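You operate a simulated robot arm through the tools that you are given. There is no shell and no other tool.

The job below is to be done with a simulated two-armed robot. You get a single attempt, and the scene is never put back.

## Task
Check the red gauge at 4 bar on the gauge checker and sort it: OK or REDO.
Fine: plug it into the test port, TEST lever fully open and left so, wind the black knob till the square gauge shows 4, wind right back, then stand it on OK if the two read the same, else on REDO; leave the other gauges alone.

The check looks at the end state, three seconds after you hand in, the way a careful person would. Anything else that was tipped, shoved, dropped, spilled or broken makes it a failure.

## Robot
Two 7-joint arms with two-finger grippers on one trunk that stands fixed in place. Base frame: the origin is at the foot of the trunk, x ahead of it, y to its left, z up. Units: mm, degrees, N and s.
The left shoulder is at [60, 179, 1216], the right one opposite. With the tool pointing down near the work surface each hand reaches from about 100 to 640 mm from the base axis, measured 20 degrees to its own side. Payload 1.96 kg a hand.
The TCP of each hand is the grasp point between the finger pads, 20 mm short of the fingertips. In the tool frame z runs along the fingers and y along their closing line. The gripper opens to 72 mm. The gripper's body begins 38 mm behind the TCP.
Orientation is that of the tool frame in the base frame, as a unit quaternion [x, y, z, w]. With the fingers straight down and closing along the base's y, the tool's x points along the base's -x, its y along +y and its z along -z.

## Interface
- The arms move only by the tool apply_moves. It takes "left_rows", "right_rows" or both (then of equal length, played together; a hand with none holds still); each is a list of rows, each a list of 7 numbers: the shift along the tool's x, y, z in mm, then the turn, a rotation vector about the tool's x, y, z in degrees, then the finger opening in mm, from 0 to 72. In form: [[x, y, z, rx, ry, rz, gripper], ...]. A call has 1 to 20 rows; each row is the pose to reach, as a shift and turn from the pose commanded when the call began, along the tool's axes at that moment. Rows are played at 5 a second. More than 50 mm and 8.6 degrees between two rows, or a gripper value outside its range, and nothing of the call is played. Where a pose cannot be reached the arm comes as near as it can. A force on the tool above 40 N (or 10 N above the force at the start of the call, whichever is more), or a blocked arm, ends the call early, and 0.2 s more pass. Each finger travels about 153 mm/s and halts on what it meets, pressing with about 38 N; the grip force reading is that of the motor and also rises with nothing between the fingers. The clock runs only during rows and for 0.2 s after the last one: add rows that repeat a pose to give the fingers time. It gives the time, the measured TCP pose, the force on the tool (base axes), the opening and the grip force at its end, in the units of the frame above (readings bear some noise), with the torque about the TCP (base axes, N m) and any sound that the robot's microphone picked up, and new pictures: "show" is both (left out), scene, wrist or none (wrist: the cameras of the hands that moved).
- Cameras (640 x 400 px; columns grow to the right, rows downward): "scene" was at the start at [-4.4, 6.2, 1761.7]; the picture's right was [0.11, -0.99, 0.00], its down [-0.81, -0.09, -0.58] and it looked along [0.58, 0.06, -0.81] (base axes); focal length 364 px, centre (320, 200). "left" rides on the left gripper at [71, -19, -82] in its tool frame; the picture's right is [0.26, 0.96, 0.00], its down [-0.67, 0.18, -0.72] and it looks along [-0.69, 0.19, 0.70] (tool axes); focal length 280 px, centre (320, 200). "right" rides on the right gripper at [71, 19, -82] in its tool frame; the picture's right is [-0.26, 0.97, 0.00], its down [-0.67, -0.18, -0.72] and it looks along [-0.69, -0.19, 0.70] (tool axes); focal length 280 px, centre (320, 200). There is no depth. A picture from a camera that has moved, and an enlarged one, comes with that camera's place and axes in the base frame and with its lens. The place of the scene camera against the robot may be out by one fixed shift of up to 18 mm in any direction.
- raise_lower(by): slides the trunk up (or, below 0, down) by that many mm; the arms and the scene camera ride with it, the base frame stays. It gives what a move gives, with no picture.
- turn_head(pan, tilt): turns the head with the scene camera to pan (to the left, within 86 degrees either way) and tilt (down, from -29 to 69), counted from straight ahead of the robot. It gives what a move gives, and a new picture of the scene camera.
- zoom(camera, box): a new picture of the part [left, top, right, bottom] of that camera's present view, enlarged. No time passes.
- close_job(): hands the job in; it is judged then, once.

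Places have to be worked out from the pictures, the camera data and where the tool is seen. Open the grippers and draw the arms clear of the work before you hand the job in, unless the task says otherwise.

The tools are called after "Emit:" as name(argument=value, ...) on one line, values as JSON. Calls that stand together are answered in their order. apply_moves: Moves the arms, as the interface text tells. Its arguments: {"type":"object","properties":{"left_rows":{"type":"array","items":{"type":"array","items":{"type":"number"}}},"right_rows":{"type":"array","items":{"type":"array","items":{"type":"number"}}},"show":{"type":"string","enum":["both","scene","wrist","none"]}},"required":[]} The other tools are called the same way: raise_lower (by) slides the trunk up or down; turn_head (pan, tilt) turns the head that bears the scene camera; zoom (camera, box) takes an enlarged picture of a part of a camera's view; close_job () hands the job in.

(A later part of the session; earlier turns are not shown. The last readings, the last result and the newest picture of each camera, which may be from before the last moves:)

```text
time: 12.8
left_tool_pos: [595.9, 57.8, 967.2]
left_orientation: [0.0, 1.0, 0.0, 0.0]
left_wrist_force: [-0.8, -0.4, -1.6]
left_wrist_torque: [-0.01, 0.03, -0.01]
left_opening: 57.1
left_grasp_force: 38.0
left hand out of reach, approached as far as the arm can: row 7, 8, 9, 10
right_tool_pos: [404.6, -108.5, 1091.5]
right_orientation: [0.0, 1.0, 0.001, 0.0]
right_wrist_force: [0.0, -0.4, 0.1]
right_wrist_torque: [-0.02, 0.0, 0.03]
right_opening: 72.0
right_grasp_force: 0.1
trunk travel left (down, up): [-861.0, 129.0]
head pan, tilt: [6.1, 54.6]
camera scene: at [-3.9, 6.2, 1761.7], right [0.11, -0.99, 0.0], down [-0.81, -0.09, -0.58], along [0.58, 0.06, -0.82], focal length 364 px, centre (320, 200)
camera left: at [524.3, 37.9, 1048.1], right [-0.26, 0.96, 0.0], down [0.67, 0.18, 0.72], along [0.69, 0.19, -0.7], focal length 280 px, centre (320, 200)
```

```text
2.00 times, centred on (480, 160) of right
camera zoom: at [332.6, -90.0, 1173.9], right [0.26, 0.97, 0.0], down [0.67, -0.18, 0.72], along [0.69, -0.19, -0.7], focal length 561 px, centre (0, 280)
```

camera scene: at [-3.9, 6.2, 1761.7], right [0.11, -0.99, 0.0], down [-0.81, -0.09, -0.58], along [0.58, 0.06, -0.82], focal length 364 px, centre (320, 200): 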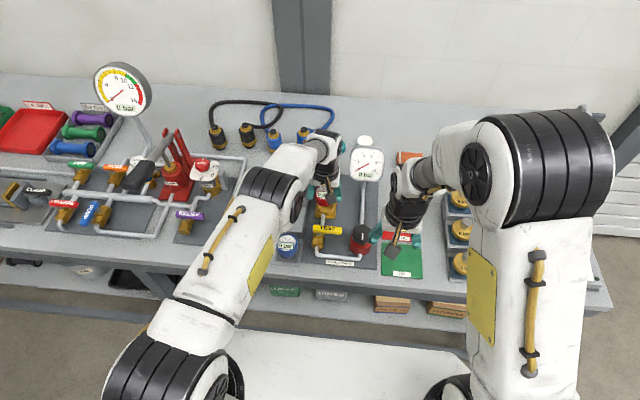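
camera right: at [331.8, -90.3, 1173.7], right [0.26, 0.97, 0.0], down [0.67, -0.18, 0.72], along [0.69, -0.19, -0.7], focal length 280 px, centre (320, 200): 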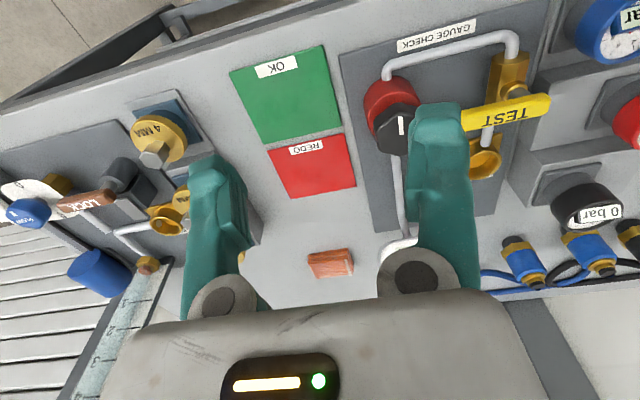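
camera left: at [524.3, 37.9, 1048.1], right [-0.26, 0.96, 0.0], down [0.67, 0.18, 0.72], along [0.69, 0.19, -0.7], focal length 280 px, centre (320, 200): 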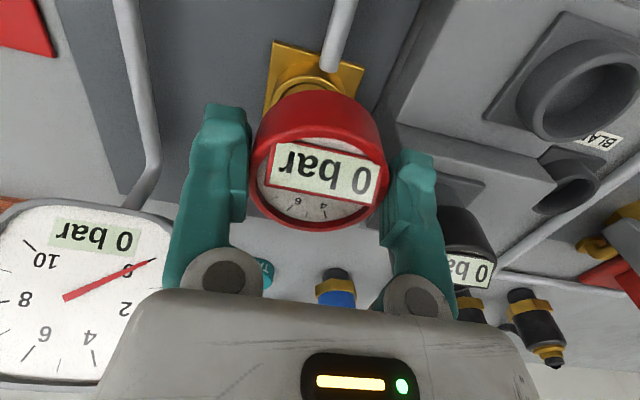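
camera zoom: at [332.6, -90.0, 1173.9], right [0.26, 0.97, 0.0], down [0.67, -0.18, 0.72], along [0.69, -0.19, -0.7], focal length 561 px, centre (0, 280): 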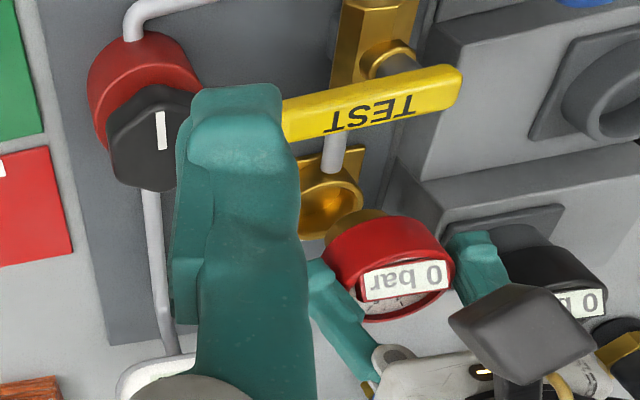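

The port plate corners put the port centre near (609, 55). I'll carry the gauge back up and over to above its own rack cup to re-grip it with a tilted wrist.

Emit:
apply_moves(left_rows=[[0, 0, -30, 0, 0, 0, 45], [0, 0, -59, 0, 0, 0, 45], [14, 34, -59, 0, 0, 0, 45], [26, 68, -59, 0, 0, 0, 45], [36, 102, -59, 0, 0, 0, 45], [43.6, 134.8, -59, 0, 0, 0, 45], [43.6, 134.8, -59, 0, 0, 0, 45], [43.6, 134.8, -59, 0, 0, 0, 45]], show="wrist")

Emit:
zoom(camera="left", box=[220, 0, 420, 125])

Emit:
zoom(camera="right", box=[540, 100, 640, 260])

```text
time: 14.6
left_tool_pos: [551.0, 195.4, 1024.9]
left_orientation: [0.0, 1.0, 0.001, 0.001]
left_wrist_force: [-0.5, 0.6, -1.5]
left_wrist_torque: [0.01, 0.02, 0.01]
left_opening: 56.8
left_grasp_force: 37.8
left hand out of reach, approached as far as the arm can: row 2
right_tool_pos: [404.2, -108.4, 1090.4]
right_orientation: [0.0, 1.0, -0.001, 0.0]
right_wrist_force: [0.4, 1.1, 0.0]
right_wrist_torque: [-0.01, -0.01, 0.01]
right_opening: 72.1
right_grasp_force: 0.0
trunk travel left (down, up): [-861.0, 129.0]
head pan, tilt: [6.1, 54.6]
camera left: at [479.7, 174.5, 1106.9], right [-0.26, 0.96, 0.0], down [0.67, 0.18, 0.72], along [0.69, 0.19, -0.7], focal length 280 px, centre (320, 200)
```

left: 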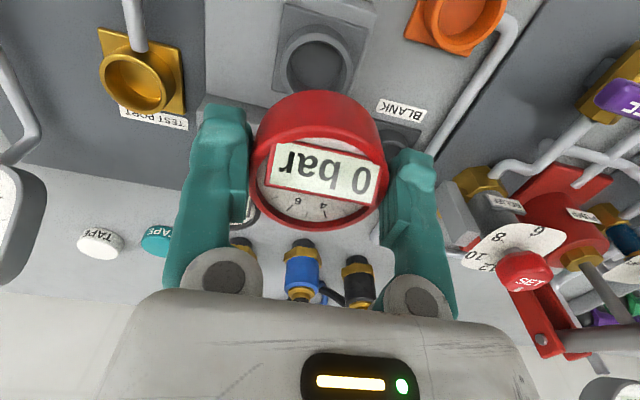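

```text
3.20 times, centred on (320, 62) of left
camera zoom: at [479.7, 174.5, 1106.9], right [-0.26, 0.96, 0.0], down [0.67, 0.18, 0.72], along [0.69, 0.19, -0.7], focal length 897 px, centre (320, 640)
```

zoom: 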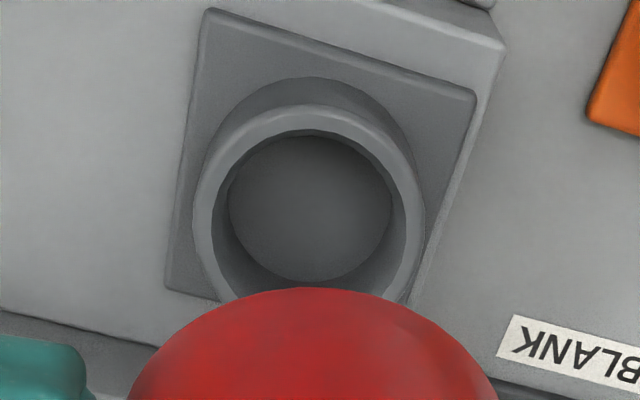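

```text
2.50 times, centred on (590, 180) of right
camera zoom: at [332.7, -90.0, 1173.9], right [0.26, 0.97, 0.0], down [0.67, -0.18, 0.72], along [0.69, -0.19, -0.7], focal length 701 px, centre (-355, 250)
```

zoom: 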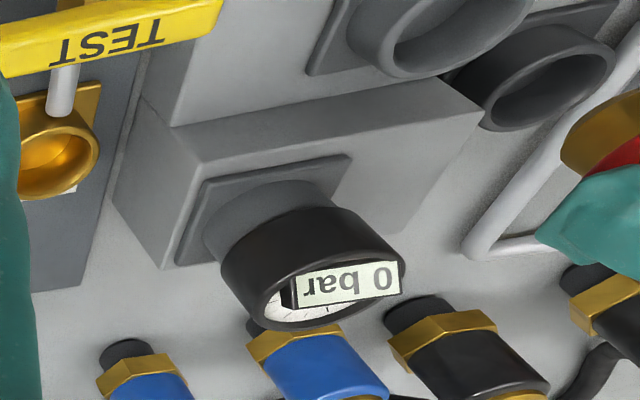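

I'm above the rack cup again. I'll take a few still readings to average out the noise before lowering.

Emit:
apply_moves(left_rows=[[0, 0, 0, 0, 0, 0, 45]], show="none")

Emit:
apply_moves(left_rows=[[0, 0, 0, 0, 0, 0, 45]], show="none")

Emit:
apply_moves(left_rows=[[0, 0, 0, 0, 0, 0, 45]], show="none")

Emit:
apply_moves(left_rows=[[0, 0, 0, 0, 0, 0, 45]], show="none")

```text
time: 15.0
left_tool_pos: [551.8, 193.8, 1024.8]
left_orientation: [-0.001, 1.0, 0.0, 0.0]
left_wrist_force: [0.7, -0.9, -2.0]
left_wrist_torque: [-0.05, 0.04, 0.0]
left_opening: 56.7
left_grasp_force: 38.1
right_tool_pos: [403.6, -109.1, 1091.2]
right_orientation: [-0.001, 1.0, 0.0, -0.001]
right_wrist_force: [0.3, 0.4, 1.0]
right_wrist_torque: [0.01, 0.03, 0.02]
right_opening: 71.8
right_grasp_force: 0.1
trunk travel left (down, up): [-861.0, 129.0]
head pan, tilt: [6.1, 54.6]
```

```text
time: 15.4
left_tool_pos: [550.5, 194.2, 1024.3]
left_orientation: [0.0, 1.0, 0.0, 0.0]
left_wrist_force: [0.0, 0.6, -2.0]
left_wrist_torque: [-0.03, 0.02, 0.03]
left_opening: 57.0
left_grasp_force: 37.5
right_tool_pos: [403.3, -108.7, 1091.7]
right_orientation: [0.0, 1.0, 0.0, -0.001]
right_wrist_force: [1.7, 0.3, 0.5]
right_wrist_torque: [0.0, 0.0, -0.03]
right_opening: 71.9
right_grasp_force: 0.1
trunk travel left (down, up): [-861.0, 129.0]
head pan, tilt: [6.1, 54.6]
```

```text
time: 15.8
left_tool_pos: [551.2, 194.3, 1025.1]
left_orientation: [0.0, 1.0, 0.0, 0.0]
left_wrist_force: [0.0, 0.5, -1.5]
left_wrist_torque: [-0.02, 0.02, 0.01]
left_opening: 56.7
left_grasp_force: 38.0
right_tool_pos: [403.8, -109.4, 1091.1]
right_orientation: [0.0, 1.0, 0.0, 0.0]
right_wrist_force: [-0.3, 0.6, 0.0]
right_wrist_torque: [0.03, 0.01, 0.0]
right_opening: 72.1
right_grasp_force: 0.1
trunk travel left (down, up): [-861.0, 129.0]
head pan, tilt: [6.1, 54.6]
```

```text
time: 16.2
left_tool_pos: [550.9, 193.9, 1025.1]
left_orientation: [0.001, 1.0, 0.0, 0.001]
left_wrist_force: [0.7, 1.2, -1.3]
left_wrist_torque: [-0.01, 0.02, -0.04]
left_opening: 57.0
left_grasp_force: 38.1
right_tool_pos: [403.2, -109.5, 1091.6]
right_orientation: [0.0, 1.0, 0.0, 0.0]
right_wrist_force: [-1.0, -0.5, -0.3]
right_wrist_torque: [0.03, 0.01, -0.02]
right_opening: 72.0
right_grasp_force: 0.0
trunk travel left (down, up): [-861.0, 129.0]
head pan, tilt: [6.1, 54.6]
```

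The mean is (551.1, 194.2, 1024.9); the seated pose was about (552.3, 192.7, 937). I'll correct by (+1.2, -1.5) and lower in small steps into the rack cup.

Emit:
apply_moves(left_rows=[[-1.2, -1.5, 20, 0, 0, 0, 45], [-1.2, -1.5, 40, 0, 0, 0, 45], [-1.2, -1.5, 55, 0, 0, 0, 45], [-1.2, -1.5, 60, 0, 0, 0, 45], [-1.2, -1.5, 65, 0, 0, 0, 45], [-1.2, -1.5, 70, 0, 0, 0, 45], [-1.2, -1.5, 75, 0, 0, 0, 45], [-1.2, -1.5, 78, 0, 0, 0, 45], [-1.2, -1.5, 81, 0, 0, 0, 45], [-1.2, -1.5, 84, 0, 0, 0, 45]], show="wrist")

```text
time: 18.4
left_tool_pos: [553.9, 193.5, 941.7]
left_orientation: [-0.001, 1.0, 0.0, 0.001]
left_wrist_force: [0.2, 0.7, -1.2]
left_wrist_torque: [-0.01, -0.01, 0.02]
left_opening: 57.1
left_grasp_force: 38.1
right_tool_pos: [404.1, -107.5, 1091.8]
right_orientation: [0.0, 1.0, 0.0, 0.0]
right_wrist_force: [0.5, 0.1, 0.3]
right_wrist_torque: [0.02, 0.0, -0.01]
right_opening: 72.0
right_grasp_force: 0.2
trunk travel left (down, up): [-861.0, 129.0]
head pan, tilt: [6.1, 54.6]
camera left: at [481.9, 172.8, 1023.5], right [-0.26, 0.96, 0.0], down [0.67, 0.18, 0.72], along [0.69, 0.19, -0.7], focal length 280 px, centre (320, 200)
```

left: 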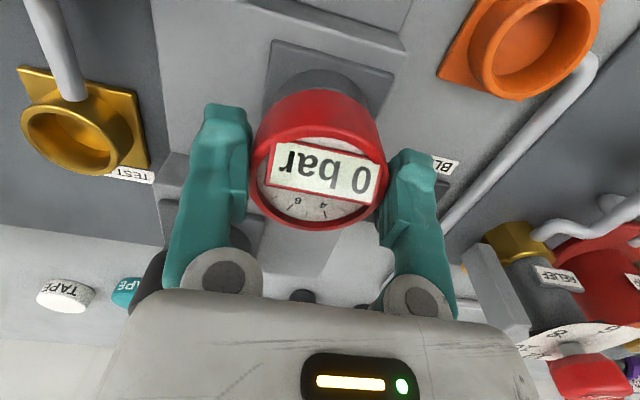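

It slid in with no contact force. I'll lower the last few millimetres until it seats.

Emit:
apply_moves(left_rows=[[0, 0, 2, 0, 0, 0, 45], [0, 0, 3.5, 0, 0, 0, 45], [0, 0, 4.5, 0, 0, 0, 45], [0, 0, 4.5, 0, 0, 0, 45]], show="none")

```text
time: 19.4
left_tool_pos: [553.0, 193.7, 938.0]
left_orientation: [-0.001, 1.0, 0.0, 0.001]
left_wrist_force: [1.9, 2.4, 7.7]
left_wrist_torque: [-0.02, 0.09, 0.02]
left_opening: 57.0
left_grasp_force: 38.2
right_tool_pos: [403.1, -109.0, 1091.2]
right_orientation: [0.001, 1.0, 0.0, 0.0]
right_wrist_force: [0.6, 0.5, -0.8]
right_wrist_torque: [0.0, -0.02, 0.0]
right_opening: 71.9
right_grasp_force: 0.1
trunk travel left (down, up): [-861.0, 129.0]
head pan, tilt: [6.1, 54.6]
```

Seated (about 8 N upward). Now I'll open, tilt the gripper 10° about its closing axis so the fingers point slightly outward, and close again on the head.

Emit:
apply_moves(left_rows=[[0, 0, 0, 0, 0, 0, 72], [0, 0, 0, 0, 0, 0, 72], [0, 0, -1, 0, -3, 0, 72], [0, 0, -1, 0, -7, 0, 72], [0, 0, -1, 0, -10, 0, 72], [0, 0, -1, 0, -10, 0, 72]], show="both")

Emit:
zoom(camera="left", box=[160, 60, 480, 260])

```text
time: 20.8
left_tool_pos: [552.6, 192.7, 937.6]
left_orientation: [0.0, 0.996, 0.0, 0.087]
left_wrist_force: [-0.3, 0.5, -0.2]
left_wrist_torque: [-0.05, 0.01, -0.01]
left_opening: 72.1
left_grasp_force: 0.1
right_tool_pos: [403.4, -108.2, 1091.8]
right_orientation: [0.0, 1.0, 0.001, 0.0]
right_wrist_force: [0.5, -1.0, 0.2]
right_wrist_torque: [0.04, -0.01, 0.03]
right_opening: 72.0
right_grasp_force: 0.0
trunk travel left (down, up): [-861.0, 129.0]
head pan, tilt: [6.1, 54.6]
camera scene: at [-4.1, 6.2, 1761.7], right [0.11, -0.99, 0.0], down [-0.81, -0.09, -0.58], along [0.58, 0.06, -0.82], focal length 364 px, centre (320, 200)
camera left: at [468.2, 172.7, 1006.2], right [-0.26, 0.96, -0.05], down [0.54, 0.18, 0.82], along [0.8, 0.19, -0.57], focal length 280 px, centre (320, 200)
```

scene: 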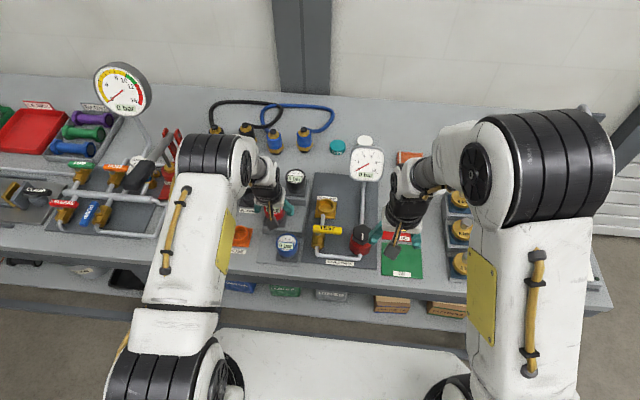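
left: 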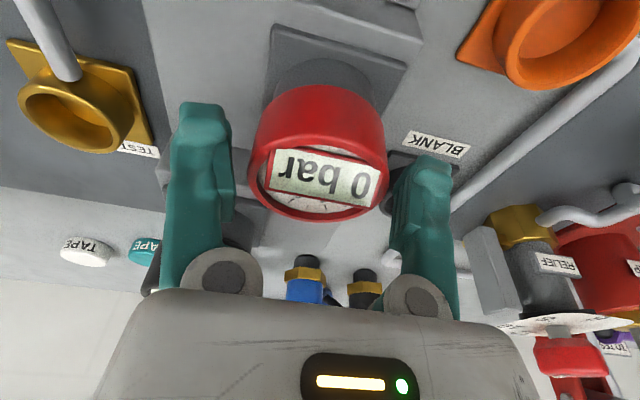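

```text
2.00 times, centred on (320, 160) of left
camera zoom: at [468.2, 172.7, 1006.2], right [-0.26, 0.96, -0.05], down [0.54, 0.18, 0.82], along [0.8, 0.19, -0.57], focal length 561 px, centre (320, 280)
```

zoom: 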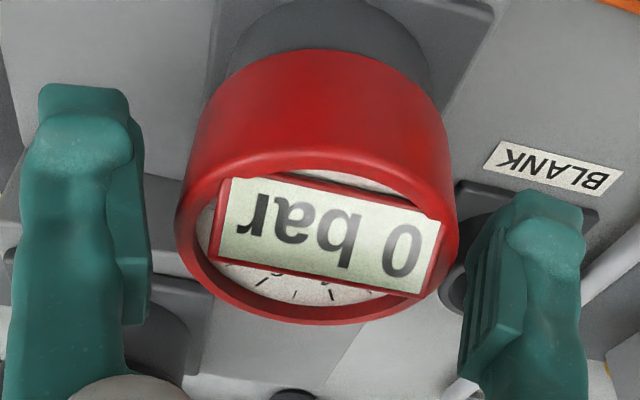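

The head remains undisturbed and centred between the tilted fingers. Closing again now.

Emit:
apply_moves(left_rows=[[0, 0, 0, 0, 0, 0, 60], [0, 0, 0, 0, 0, 0, 45], [0, 0, 0, 0, 0, 0, 45], [0, 0, 0, 0, 0, 0, 45]], show="none")

Emit:
apply_moves(left_rows=[[0, 0, 0, 0, 0, 0, 45]], show="none")

Emit:
apply_moves(left_rows=[[0, 0, 0, 0, 0, 0, 45]], show="none")

```text
time: 21.8
left_tool_pos: [553.4, 192.8, 938.3]
left_orientation: [0.0, 0.996, 0.001, 0.087]
left_wrist_force: [0.2, 0.9, 1.2]
left_wrist_torque: [-0.05, -0.05, 0.03]
left_opening: 56.7
left_grasp_force: 37.8
right_tool_pos: [402.8, -108.5, 1090.5]
right_orientation: [-0.001, 1.0, 0.0, 0.0]
right_wrist_force: [-0.1, 0.0, -0.2]
right_wrist_torque: [0.05, 0.01, -0.01]
right_opening: 72.3
right_grasp_force: 0.1
trunk travel left (down, up): [-861.0, 129.0]
head pan, tilt: [6.1, 54.6]
```

```text
time: 22.2
left_tool_pos: [552.9, 192.3, 937.9]
left_orientation: [-0.001, 0.996, 0.0, 0.087]
left_wrist_force: [0.5, 1.1, 2.1]
left_wrist_torque: [-0.03, -0.03, -0.01]
left_opening: 56.7
left_grasp_force: 38.0
right_tool_pos: [403.8, -107.8, 1090.3]
right_orientation: [0.0, 1.0, -0.001, 0.0]
right_wrist_force: [0.2, -0.1, 0.0]
right_wrist_torque: [-0.02, 0.02, 0.0]
right_opening: 72.1
right_grasp_force: 0.0
trunk travel left (down, up): [-861.0, 129.0]
head pan, tilt: [6.1, 54.6]
```

```text
time: 22.6
left_tool_pos: [552.2, 193.2, 937.7]
left_orientation: [-0.001, 0.996, 0.0, 0.087]
left_wrist_force: [0.2, -0.5, 2.3]
left_wrist_torque: [-0.06, -0.05, 0.01]
left_opening: 56.5
left_grasp_force: 38.3
right_tool_pos: [404.0, -108.6, 1091.4]
right_orientation: [0.0, 1.0, 0.0, 0.0]
right_wrist_force: [0.6, 1.3, 0.4]
right_wrist_torque: [-0.01, 0.04, 0.02]
right_opening: 71.6
right_grasp_force: 0.0
trunk travel left (down, up): [-861.0, 129.0]
head pan, tilt: [6.1, 54.6]
```

Re-gripped with a 10° tilt. I'll lift straight up (in base axes) and carry it across to above the port at (609.5, 55).

Emit:
apply_moves(left_rows=[[-1.7, 0, -9.8, 0, 0, 0, 45], [-5.2, 0, -29.5, 0, 0, 0, 45], [-10.4, 0, -59.1, 0, 0, 0, 45], [-15.3, 0, -86.7, 0, 0, 0, 45], [-29.2, -34.5, -84.2, 0, 0, 0, 45], [-43.3, -69, -81.7, 0, 0, 0, 45], [-57.2, -103.4, -79.3, 0, 0, 0, 45], [-71.2, -137.8, -76.8, 0, 0, 0, 45], [-71.2, -137.8, -76.8, 0, 0, 0, 45], [-71.2, -137.8, -76.8, 0, 0, 0, 45]], show="both")

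Emit:
zoom(camera="left", box=[220, 0, 420, 125])

Emit:
zoom(camera="right", box=[400, 60, 560, 260])

Emit:
zoom(camera="scene", box=[280, 140, 400, 230])

```text
time: 24.8
left_tool_pos: [609.8, 54.8, 1026.5]
left_orientation: [0.0, 0.996, 0.0, 0.087]
left_wrist_force: [0.1, -0.6, -1.8]
left_wrist_torque: [0.0, 0.02, -0.04]
left_opening: 56.7
left_grasp_force: 38.2
right_tool_pos: [403.8, -108.0, 1091.6]
right_orientation: [-0.001, 1.0, 0.001, 0.0]
right_wrist_force: [-0.6, 0.2, -0.5]
right_wrist_torque: [0.01, 0.04, 0.01]
right_opening: 72.2
right_grasp_force: 0.1
trunk travel left (down, up): [-861.0, 129.0]
head pan, tilt: [6.1, 54.6]
camera scene: at [-4.2, 6.4, 1761.7], right [0.11, -0.99, 0.0], down [-0.81, -0.09, -0.58], along [0.58, 0.06, -0.82], focal length 364 px, centre (320, 200)
camera left: at [525.2, 35.7, 1094.7], right [-0.26, 0.96, -0.05], down [0.54, 0.18, 0.82], along [0.8, 0.19, -0.57], focal length 280 px, centre (320, 200)
```

scene: 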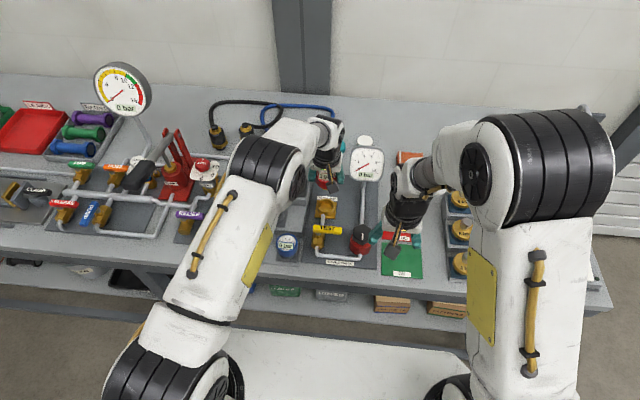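
left: 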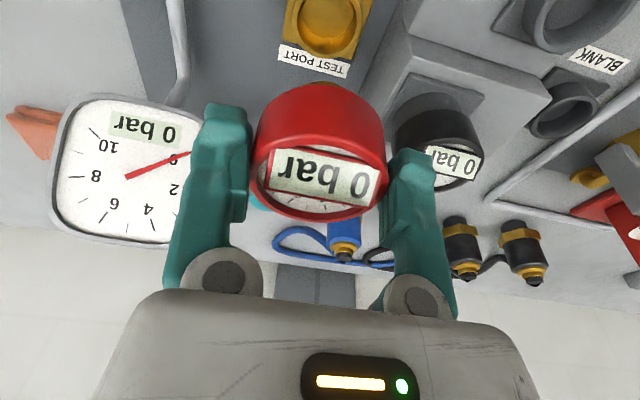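

```text
3.20 times, centred on (320, 62) of left
camera zoom: at [525.2, 35.7, 1094.7], right [-0.26, 0.96, -0.05], down [0.54, 0.18, 0.82], along [0.8, 0.19, -0.57], focal length 897 px, centre (320, 640)
```

zoom: 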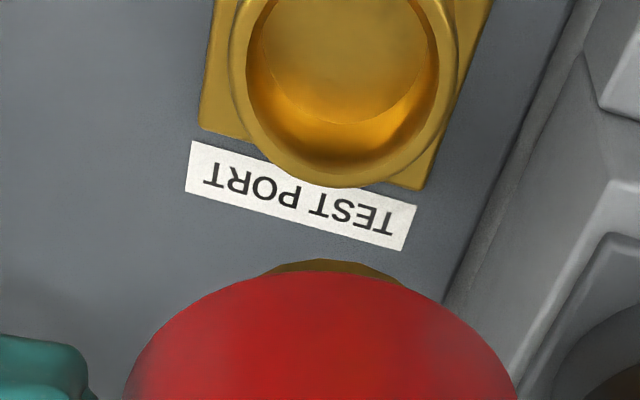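

```text
2.00 times, centred on (480, 160) of right
camera zoom: at [332.5, -89.9, 1174.0], right [0.26, 0.97, 0.0], down [0.67, -0.18, 0.72], along [0.69, -0.19, -0.7], focal length 561 px, centre (0, 280)
```

zoom: 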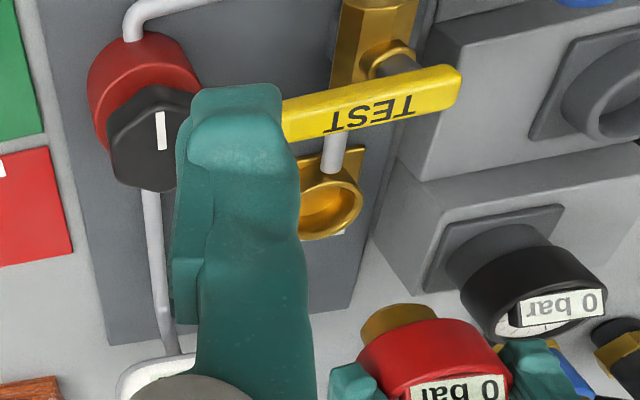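

```text
4.44 times, centred on (340, 185) of scene
camera zoom: at [-4.2, 6.4, 1761.7], right [0.11, -0.99, 0.0], down [-0.81, -0.09, -0.58], along [0.58, 0.06, -0.82], focal length 1617 px, centre (231, 267)
```

zoom: 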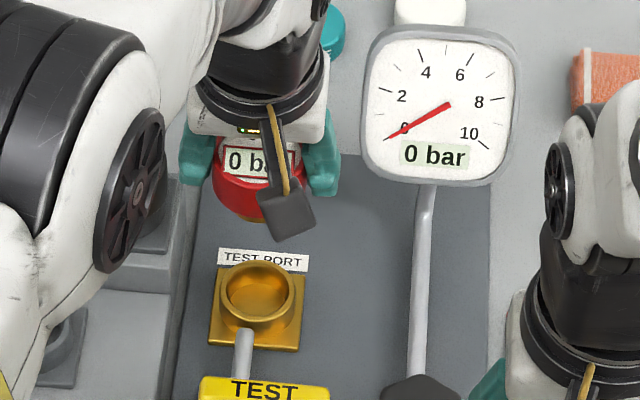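

The gauge is over the port; my estimates of the port centre differ by 1–3 mm in x, and the plug clearance is only about 1.5 mm. I'll bring the right hand, yawed 90°, to look at the gauge and port from the right side so I can check the x alignment directly.

Emit:
apply_moves(right_rows=[[-15, 1, 2, 0, 0, -8, 72], [-30, 2, 4, 0, 0, -16, 72], [-45, 3, 6, 0, 0, -24, 72], [-60, 4, 8, 0, 0, -32, 72], [-75, 5, 10, 0, 0, -40, 72], [-90, 6, 12, 0, 0, -48, 72], [-105, 8, 15, 0, 0, -56, 72], [-120, 9, 18, 0, 0, -64, 72], [-135, 10, 20, 0, 0, -72, 72], [-150, 12, 22, 0, 0, -80, 72], [-164, 13, 24, 0, 0, -88, 72], [-164, 13, 24, 0, 0, -88, 72]], show="both")

Emit:
zoom(camera="right", box=[220, 80, 420, 280])

```text
time: 27.4
left_tool_pos: [608.9, 55.2, 1026.0]
left_orientation: [0.0, 0.996, -0.001, 0.087]
left_wrist_force: [-0.6, 0.5, -1.2]
left_wrist_torque: [-0.03, 0.0, 0.01]
left_opening: 56.4
left_grasp_force: 37.9
right_tool_pos: [567.7, -93.2, 1065.6]
right_orientation: [-0.696, 0.718, -0.001, 0.0]
right_wrist_force: [0.7, 1.3, 0.5]
right_wrist_torque: [0.0, -0.03, 0.03]
right_opening: 72.1
right_grasp_force: 0.0
trunk travel left (down, up): [-861.0, 129.0]
head pan, tilt: [6.1, 54.6]
camera scene: at [-4.3, 6.3, 1761.7], right [0.11, -0.99, 0.0], down [-0.81, -0.09, -0.58], along [0.58, 0.06, -0.81], focal length 364 px, centre (320, 200)
camera right: at [545.6, -164.7, 1149.1], right [-0.96, 0.29, 0.0], down [0.21, 0.67, 0.72], along [0.21, 0.68, -0.7], focal length 280 px, centre (320, 200)
```

scene: 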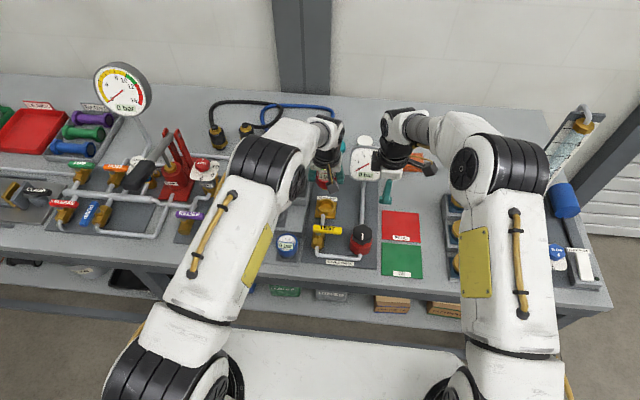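
right: 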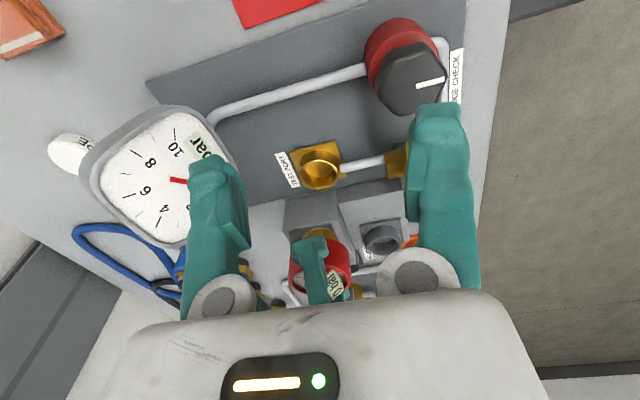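

```text
2.00 times, centred on (320, 180) of right
camera zoom: at [545.6, -164.7, 1149.1], right [-0.96, 0.29, 0.0], down [0.21, 0.67, 0.72], along [0.21, 0.68, -0.7], focal length 561 px, centre (320, 240)
```

zoom: 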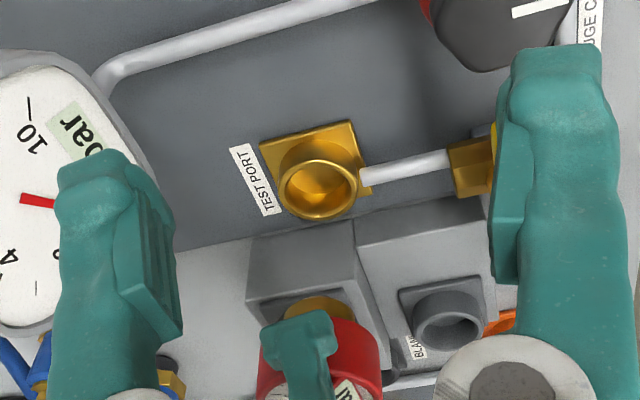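

From the side, the port and gauge line up at nearly the same x, and combining all views puts the port mouth at about (612, 54, 881). I'll lower the gauge to about 25 mm above the mouth and check the relative alignment again.

Emit:
apply_moves(left_rows=[[4.4, 0, 25, 0, 0, 0, 45], [8.8, 0, 50, 0, 0, 0, 45], [13.2, 0, 74.8, 0, 0, 0, 45], [13.2, 0, 74.8, 0, 0, 0, 45]], show="both")

Emit:
zoom(camera="right", box=[260, 100, 380, 220])

Emit:
zoom(camera="left", box=[220, 0, 420, 125])

Emit:
zoom(camera="scene", box=[300, 160, 360, 220])

```text
time: 28.4
left_tool_pos: [609.8, 56.0, 948.6]
left_orientation: [-0.001, 0.996, 0.0, 0.087]
left_wrist_force: [0.0, -0.5, -1.7]
left_wrist_torque: [-0.02, 0.03, -0.04]
left_opening: 56.6
left_grasp_force: 38.5
right_tool_pos: [568.1, -93.3, 1066.9]
right_orientation: [-0.695, 0.719, 0.0, -0.001]
right_wrist_force: [-0.3, 1.0, -0.7]
right_wrist_torque: [0.01, -0.02, -0.01]
right_opening: 71.9
right_grasp_force: 0.1
trunk travel left (down, up): [-861.0, 129.0]
head pan, tilt: [6.1, 54.6]
camera scene: at [-4.0, 6.2, 1761.7], right [0.11, -0.99, 0.0], down [-0.81, -0.09, -0.58], along [0.58, 0.06, -0.82], focal length 364 px, centre (320, 200)
camera left: at [524.7, 35.6, 1017.3], right [-0.26, 0.96, -0.05], down [0.54, 0.18, 0.82], along [0.8, 0.19, -0.57], focal length 280 px, centre (320, 200)
```

scene: 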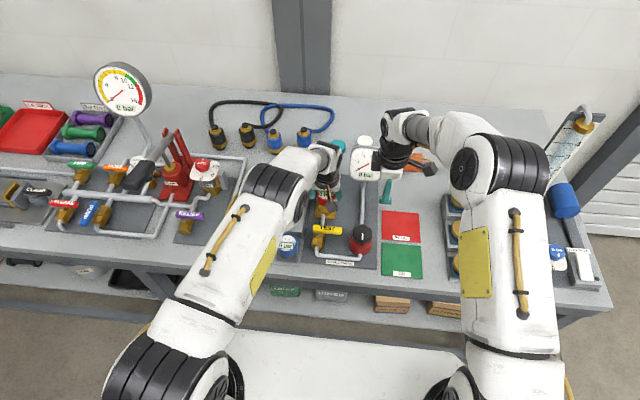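
left: 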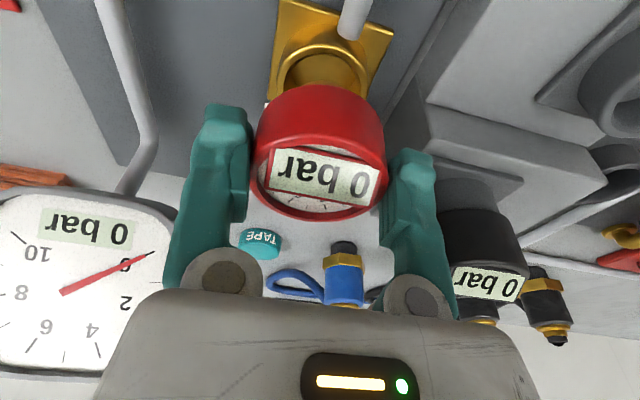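

```text
3.33 times, centred on (320, 160) of right
camera zoom: at [545.6, -164.7, 1149.0], right [-0.96, 0.29, 0.0], down [0.21, 0.67, 0.72], along [0.21, 0.68, -0.7], focal length 935 px, centre (320, 333)
```

zoom: 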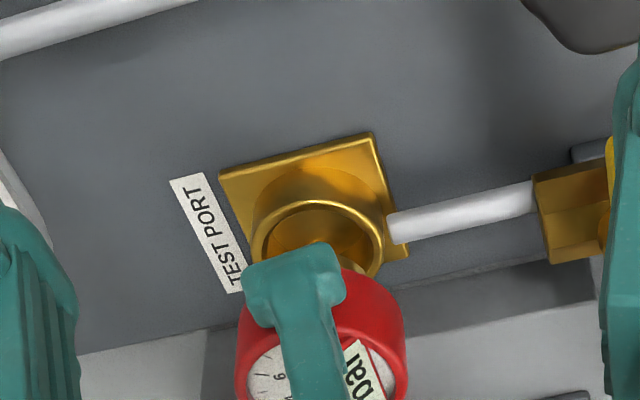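

```text
3.20 times, centred on (320, 62) of left
camera zoom: at [524.7, 35.6, 1017.3], right [-0.26, 0.96, -0.05], down [0.54, 0.18, 0.82], along [0.8, 0.19, -0.57], focal length 897 px, centre (320, 640)
```

zoom: 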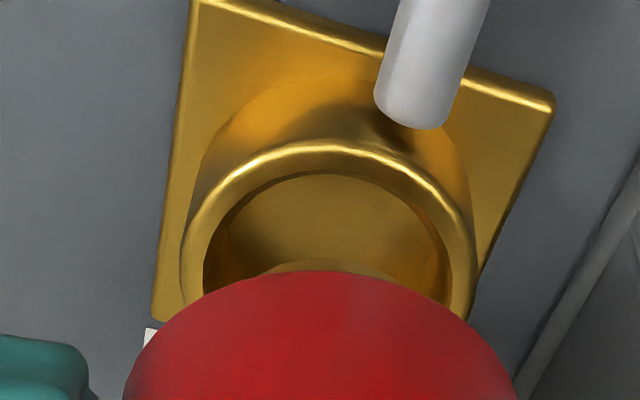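

```text
6.67 times, centred on (330, 190) of scene
camera zoom: at [-4.0, 6.2, 1761.7], right [0.11, -0.99, 0.0], down [-0.81, -0.09, -0.58], along [0.58, 0.06, -0.82], focal length 2426 px, centre (253, 267)
```

zoom: 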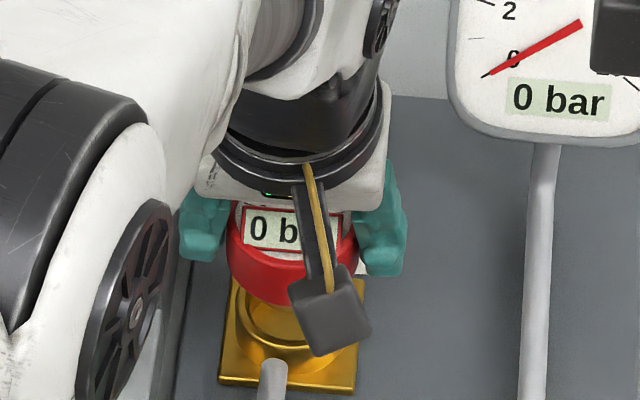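

The side view says the port is about 1 mm further out than the gauge, and y is aligned. I'll shift +1.5 mm in x and lower to just above the mouth, then check again.

Emit:
apply_moves(left_rows=[[0.9, 0, 9.5, 0, 0, 0, 45], [1.8, 0, 19, 0, 0, 0, 45], [1.8, 0, 19, 0, 0, 0, 45]], show="wrist")

Emit:
zoom(camera="right", box=[280, 120, 360, 200])

Emit:
zoom(camera="left", box=[220, 0, 420, 125])

Emit:
zoom(camera="scene", box=[300, 160, 360, 220])

```text
time: 29.2
left_tool_pos: [611.0, 54.4, 930.1]
left_orientation: [-0.001, 0.996, 0.0, 0.087]
left_wrist_force: [-0.3, -0.4, -1.7]
left_wrist_torque: [0.02, 0.0, -0.02]
left_opening: 56.7
left_grasp_force: 38.0
right_tool_pos: [568.2, -94.2, 1064.8]
right_orientation: [-0.695, 0.719, -0.001, 0.0]
right_wrist_force: [0.0, 0.1, -0.5]
right_wrist_torque: [0.02, 0.03, 0.04]
right_opening: 72.2
right_grasp_force: 0.0
trunk travel left (down, up): [-861.0, 129.0]
head pan, tilt: [6.1, 54.6]
camera left: at [526.5, 34.9, 998.9], right [-0.26, 0.96, -0.05], down [0.54, 0.18, 0.82], along [0.8, 0.19, -0.57], focal length 280 px, centre (320, 200)
```

left: 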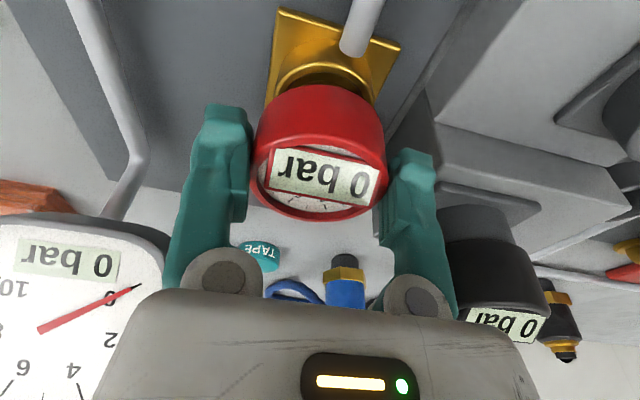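

```text
5.00 times, centred on (320, 160) of right
camera zoom: at [545.5, -164.7, 1149.1], right [-0.96, 0.29, 0.0], down [0.21, 0.67, 0.72], along [0.21, 0.68, -0.7], focal length 1402 px, centre (320, 400)
```

zoom: 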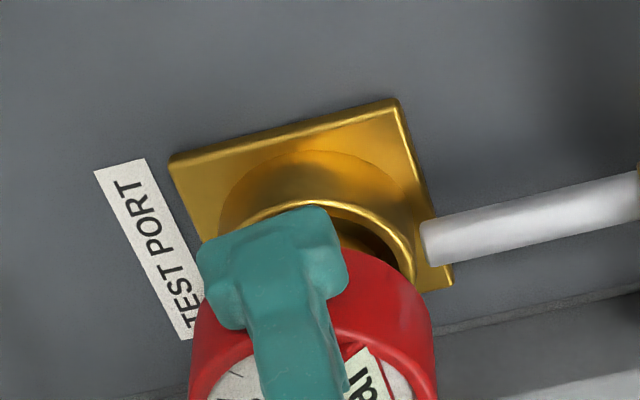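

```text
3.20 times, centred on (320, 62) of left
camera zoom: at [526.5, 34.9, 998.9], right [-0.26, 0.96, -0.05], down [0.54, 0.18, 0.82], along [0.8, 0.19, -0.57], focal length 897 px, centre (320, 640)
```

zoom: 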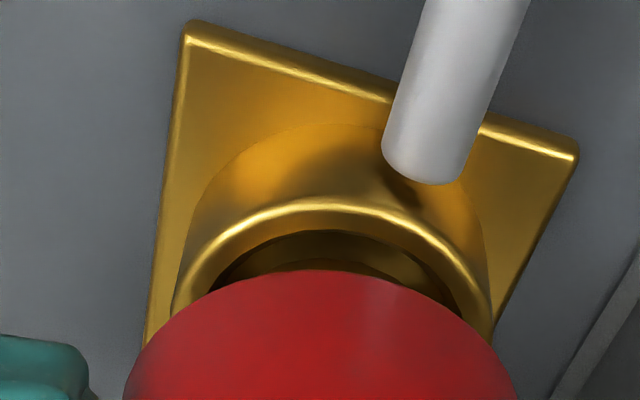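

```text
6.67 times, centred on (330, 190) of scene
camera zoom: at [-4.1, 6.2, 1761.7], right [0.11, -0.99, 0.0], down [-0.81, -0.09, -0.58], along [0.58, 0.06, -0.82], focal length 2426 px, centre (253, 267)
```

zoom: 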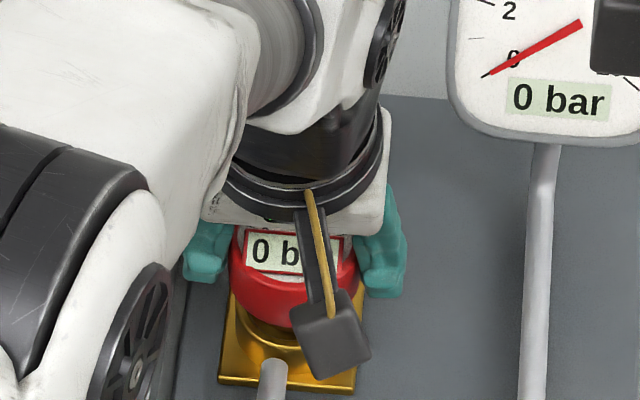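

The views agree to about 1 mm; a small correction of (-0.6, +0.7) looks best. I'll lower in small steps and watch the forces for rim contact.

Emit:
apply_moves(left_rows=[[0.9, 0.7, 1.9, 0, 0, 0, 45], [1.3, 0.7, 3.9, 0, 0, 0, 45], [1.6, 0.7, 5.8, 0, 0, 0, 45], [2.0, 0.7, 7.8, 0, 0, 0, 45], [2.3, 0.7, 9.8, 0, 0, 0, 45], [2.7, 0.7, 11.7, 0, 0, 0, 45]], show="wrist")

Emit:
zoom(camera="left", box=[220, 0, 420, 125])

Emit:
zoom(camera="right", box=[280, 120, 360, 200])

```text
time: 30.6
left_tool_pos: [609.6, 55.8, 920.1]
left_orientation: [-0.001, 0.996, 0.0, 0.088]
left_wrist_force: [0.0, 0.7, -1.7]
left_wrist_torque: [-0.04, 0.04, 0.01]
left_opening: 56.4
left_grasp_force: 37.7
right_tool_pos: [567.5, -93.8, 1066.5]
right_orientation: [-0.695, 0.719, 0.0, 0.0]
right_wrist_force: [0.6, 0.8, -0.3]
right_wrist_torque: [-0.02, 0.0, 0.0]
right_opening: 71.9
right_grasp_force: 0.1
trunk travel left (down, up): [-861.0, 129.0]
head pan, tilt: [6.1, 54.6]
camera left: at [526.1, 35.1, 987.8], right [-0.26, 0.96, -0.05], down [0.54, 0.18, 0.82], along [0.8, 0.19, -0.57], focal length 280 px, centre (320, 200)
```

left: 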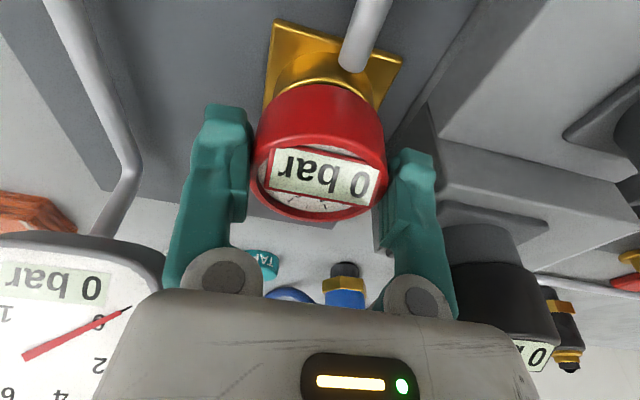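

```text
3.20 times, centred on (320, 62) of left
camera zoom: at [526.1, 35.1, 987.8], right [-0.26, 0.96, -0.05], down [0.54, 0.18, 0.82], along [0.8, 0.19, -0.57], focal length 897 px, centre (320, 640)
```

zoom: 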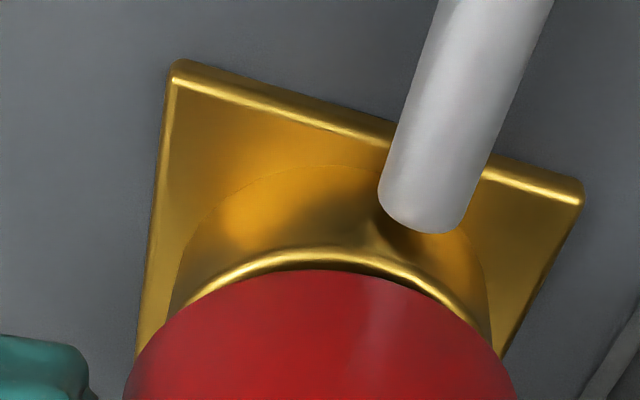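

```text
5.00 times, centred on (320, 160) of right
camera zoom: at [545.7, -164.7, 1149.0], right [-0.96, 0.29, 0.0], down [0.21, 0.67, 0.72], along [0.21, 0.68, -0.7], focal length 1402 px, centre (320, 400)
```

zoom: 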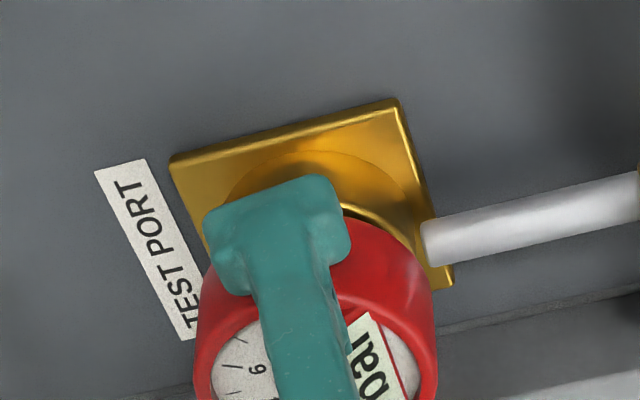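

Still no contact at TCP height about 919. I'll continue down in 2 mm steps.

Emit:
apply_moves(left_rows=[[0.35, 0, 2, 0, 0, 0, 45], [0.7, 0, 3.9, 0, 0, 0, 45], [1.0, 0, 5.9, 0, 0, 0, 45], [1.4, 0, 7.9, 0, 0, 0, 45]], show="wrist")

```text
time: 31.6
left_tool_pos: [612.0, 54.8, 912.7]
left_orientation: [0.0, 0.996, 0.0, 0.088]
left_wrist_force: [0.6, -1.1, 6.4]
left_wrist_torque: [-0.06, 0.11, 0.04]
left_opening: 56.2
left_grasp_force: 38.2
right_tool_pos: [567.7, -93.5, 1066.5]
right_orientation: [-0.694, 0.72, 0.0, 0.0]
right_wrist_force: [1.2, 0.2, 0.2]
right_wrist_torque: [-0.03, -0.03, -0.03]
right_opening: 72.0
right_grasp_force: 0.0
trunk travel left (down, up): [-861.0, 129.0]
head pan, tilt: [6.1, 54.6]
camera left: at [526.4, 35.5, 980.8], right [-0.26, 0.96, -0.05], down [0.54, 0.18, 0.82], along [0.8, 0.19, -0.57], focal length 280 px, centre (320, 200)
```

left: 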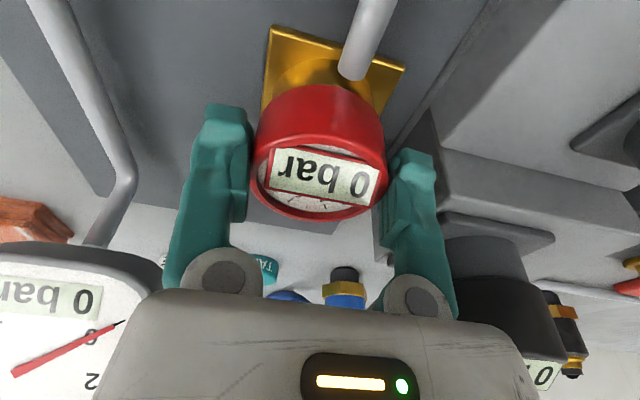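

A contact of about 8 N appears at TCP height 912, matching the seat height I expected. I'll zoom in to see whether the head is fully down on the cup.

Emit:
zoom(camera="left", box=[220, 0, 420, 125])

Emit:
zoom(camera="right", box=[280, 120, 360, 200])

Emit:
zoom(camera="scene", box=[300, 160, 360, 220])

```text
3.20 times, centred on (320, 62) of left
camera zoom: at [526.4, 35.5, 980.8], right [-0.26, 0.96, -0.05], down [0.54, 0.18, 0.82], along [0.8, 0.19, -0.57], focal length 897 px, centre (320, 640)
```

zoom: 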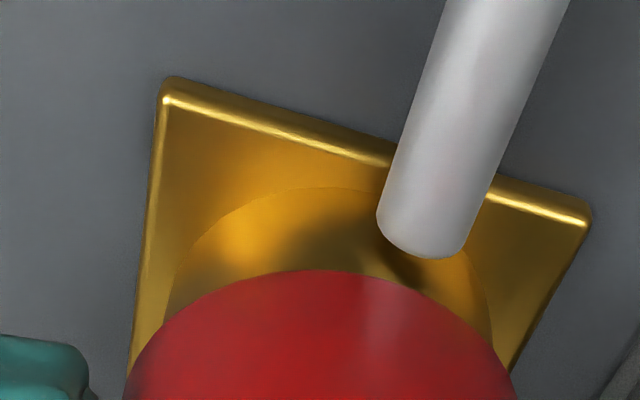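

```text
5.00 times, centred on (320, 160) of right
camera zoom: at [544.9, -165.0, 1149.5], right [-0.96, 0.3, 0.0], down [0.21, 0.67, 0.72], along [0.21, 0.68, -0.7], focal length 1402 px, centre (320, 400)
```

zoom: 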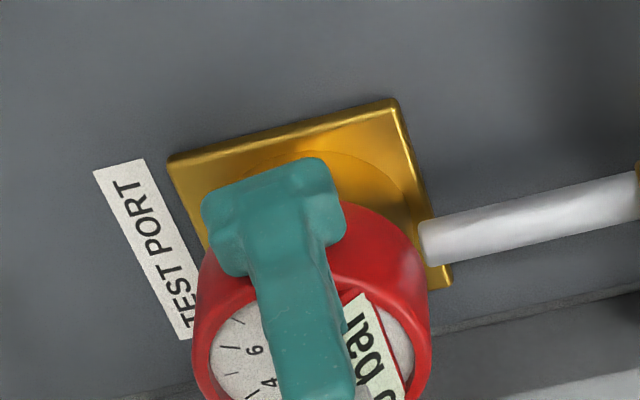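

```text
6.67 times, centred on (330, 190) of scene
camera zoom: at [-5.1, 5.8, 1761.9], right [0.11, -0.99, 0.0], down [-0.81, -0.09, -0.58], along [0.58, 0.06, -0.81], focal length 2426 px, centre (253, 267)
```

zoom: 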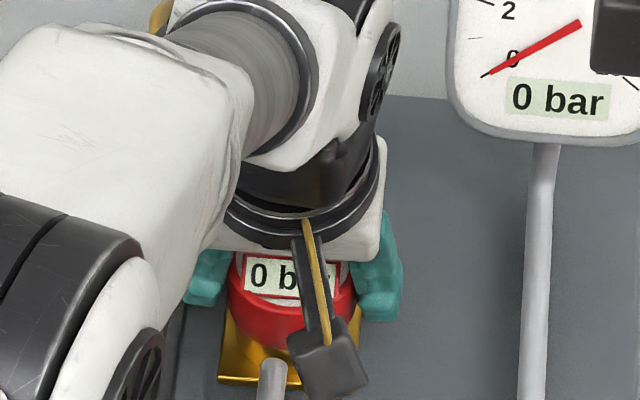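

The cup's visible side below the head has the same height as when the gauge was seated in its rack cup, so it is fully plugged in. I'll open the fingers and rise straight up.

Emit:
apply_moves(left_rows=[[0, 0, 0, 0, 0, 0, 60], [0, 0, 0, 0, 0, 0, 72], [0, 0, 0, 0, 0, 0, 72]], show="wrist")

Emit:
zoom(camera="left", box=[160, 0, 480, 240])

```text
time: 32.4
left_tool_pos: [610.5, 55.3, 911.4]
left_orientation: [0.0, 0.996, 0.0, 0.087]
left_wrist_force: [0.4, -0.1, -0.5]
left_wrist_torque: [0.05, 0.0, 0.01]
left_opening: 71.7
left_grasp_force: 0.0
right_tool_pos: [568.5, -94.1, 1066.4]
right_orientation: [-0.694, 0.72, 0.0, 0.0]
right_wrist_force: [0.0, 0.4, 0.2]
right_wrist_torque: [0.02, 0.0, 0.0]
right_opening: 72.0
right_grasp_force: 0.1
trunk travel left (down, up): [-861.0, 129.0]
head pan, tilt: [6.1, 54.6]
camera left: at [526.4, 36.0, 979.8], right [-0.26, 0.96, -0.05], down [0.54, 0.18, 0.82], along [0.8, 0.19, -0.57], focal length 280 px, centre (320, 200)
```

left: 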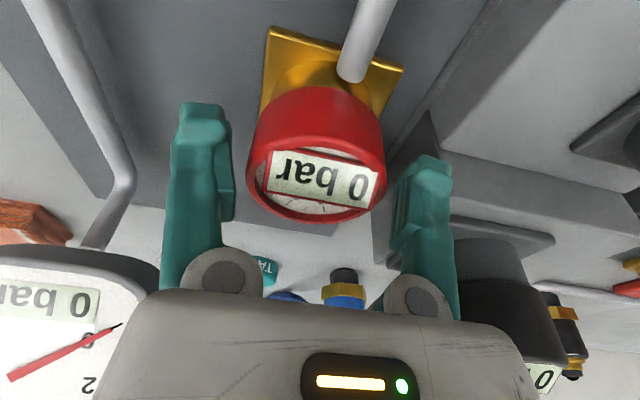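

```text
1.67 times, centred on (320, 120) of left
camera zoom: at [526.4, 36.0, 979.8], right [-0.26, 0.96, -0.05], down [0.54, 0.18, 0.82], along [0.8, 0.19, -0.57], focal length 467 px, centre (320, 333)
```

zoom: 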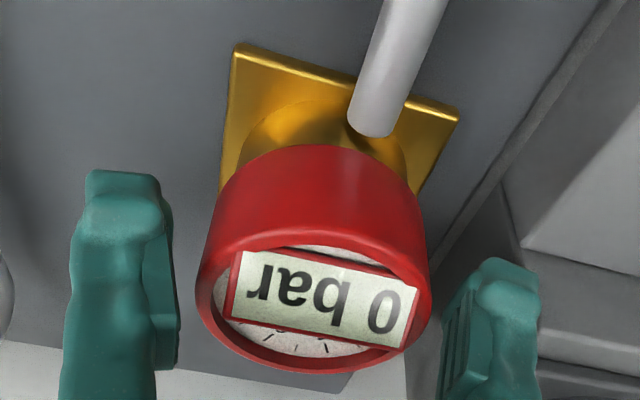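

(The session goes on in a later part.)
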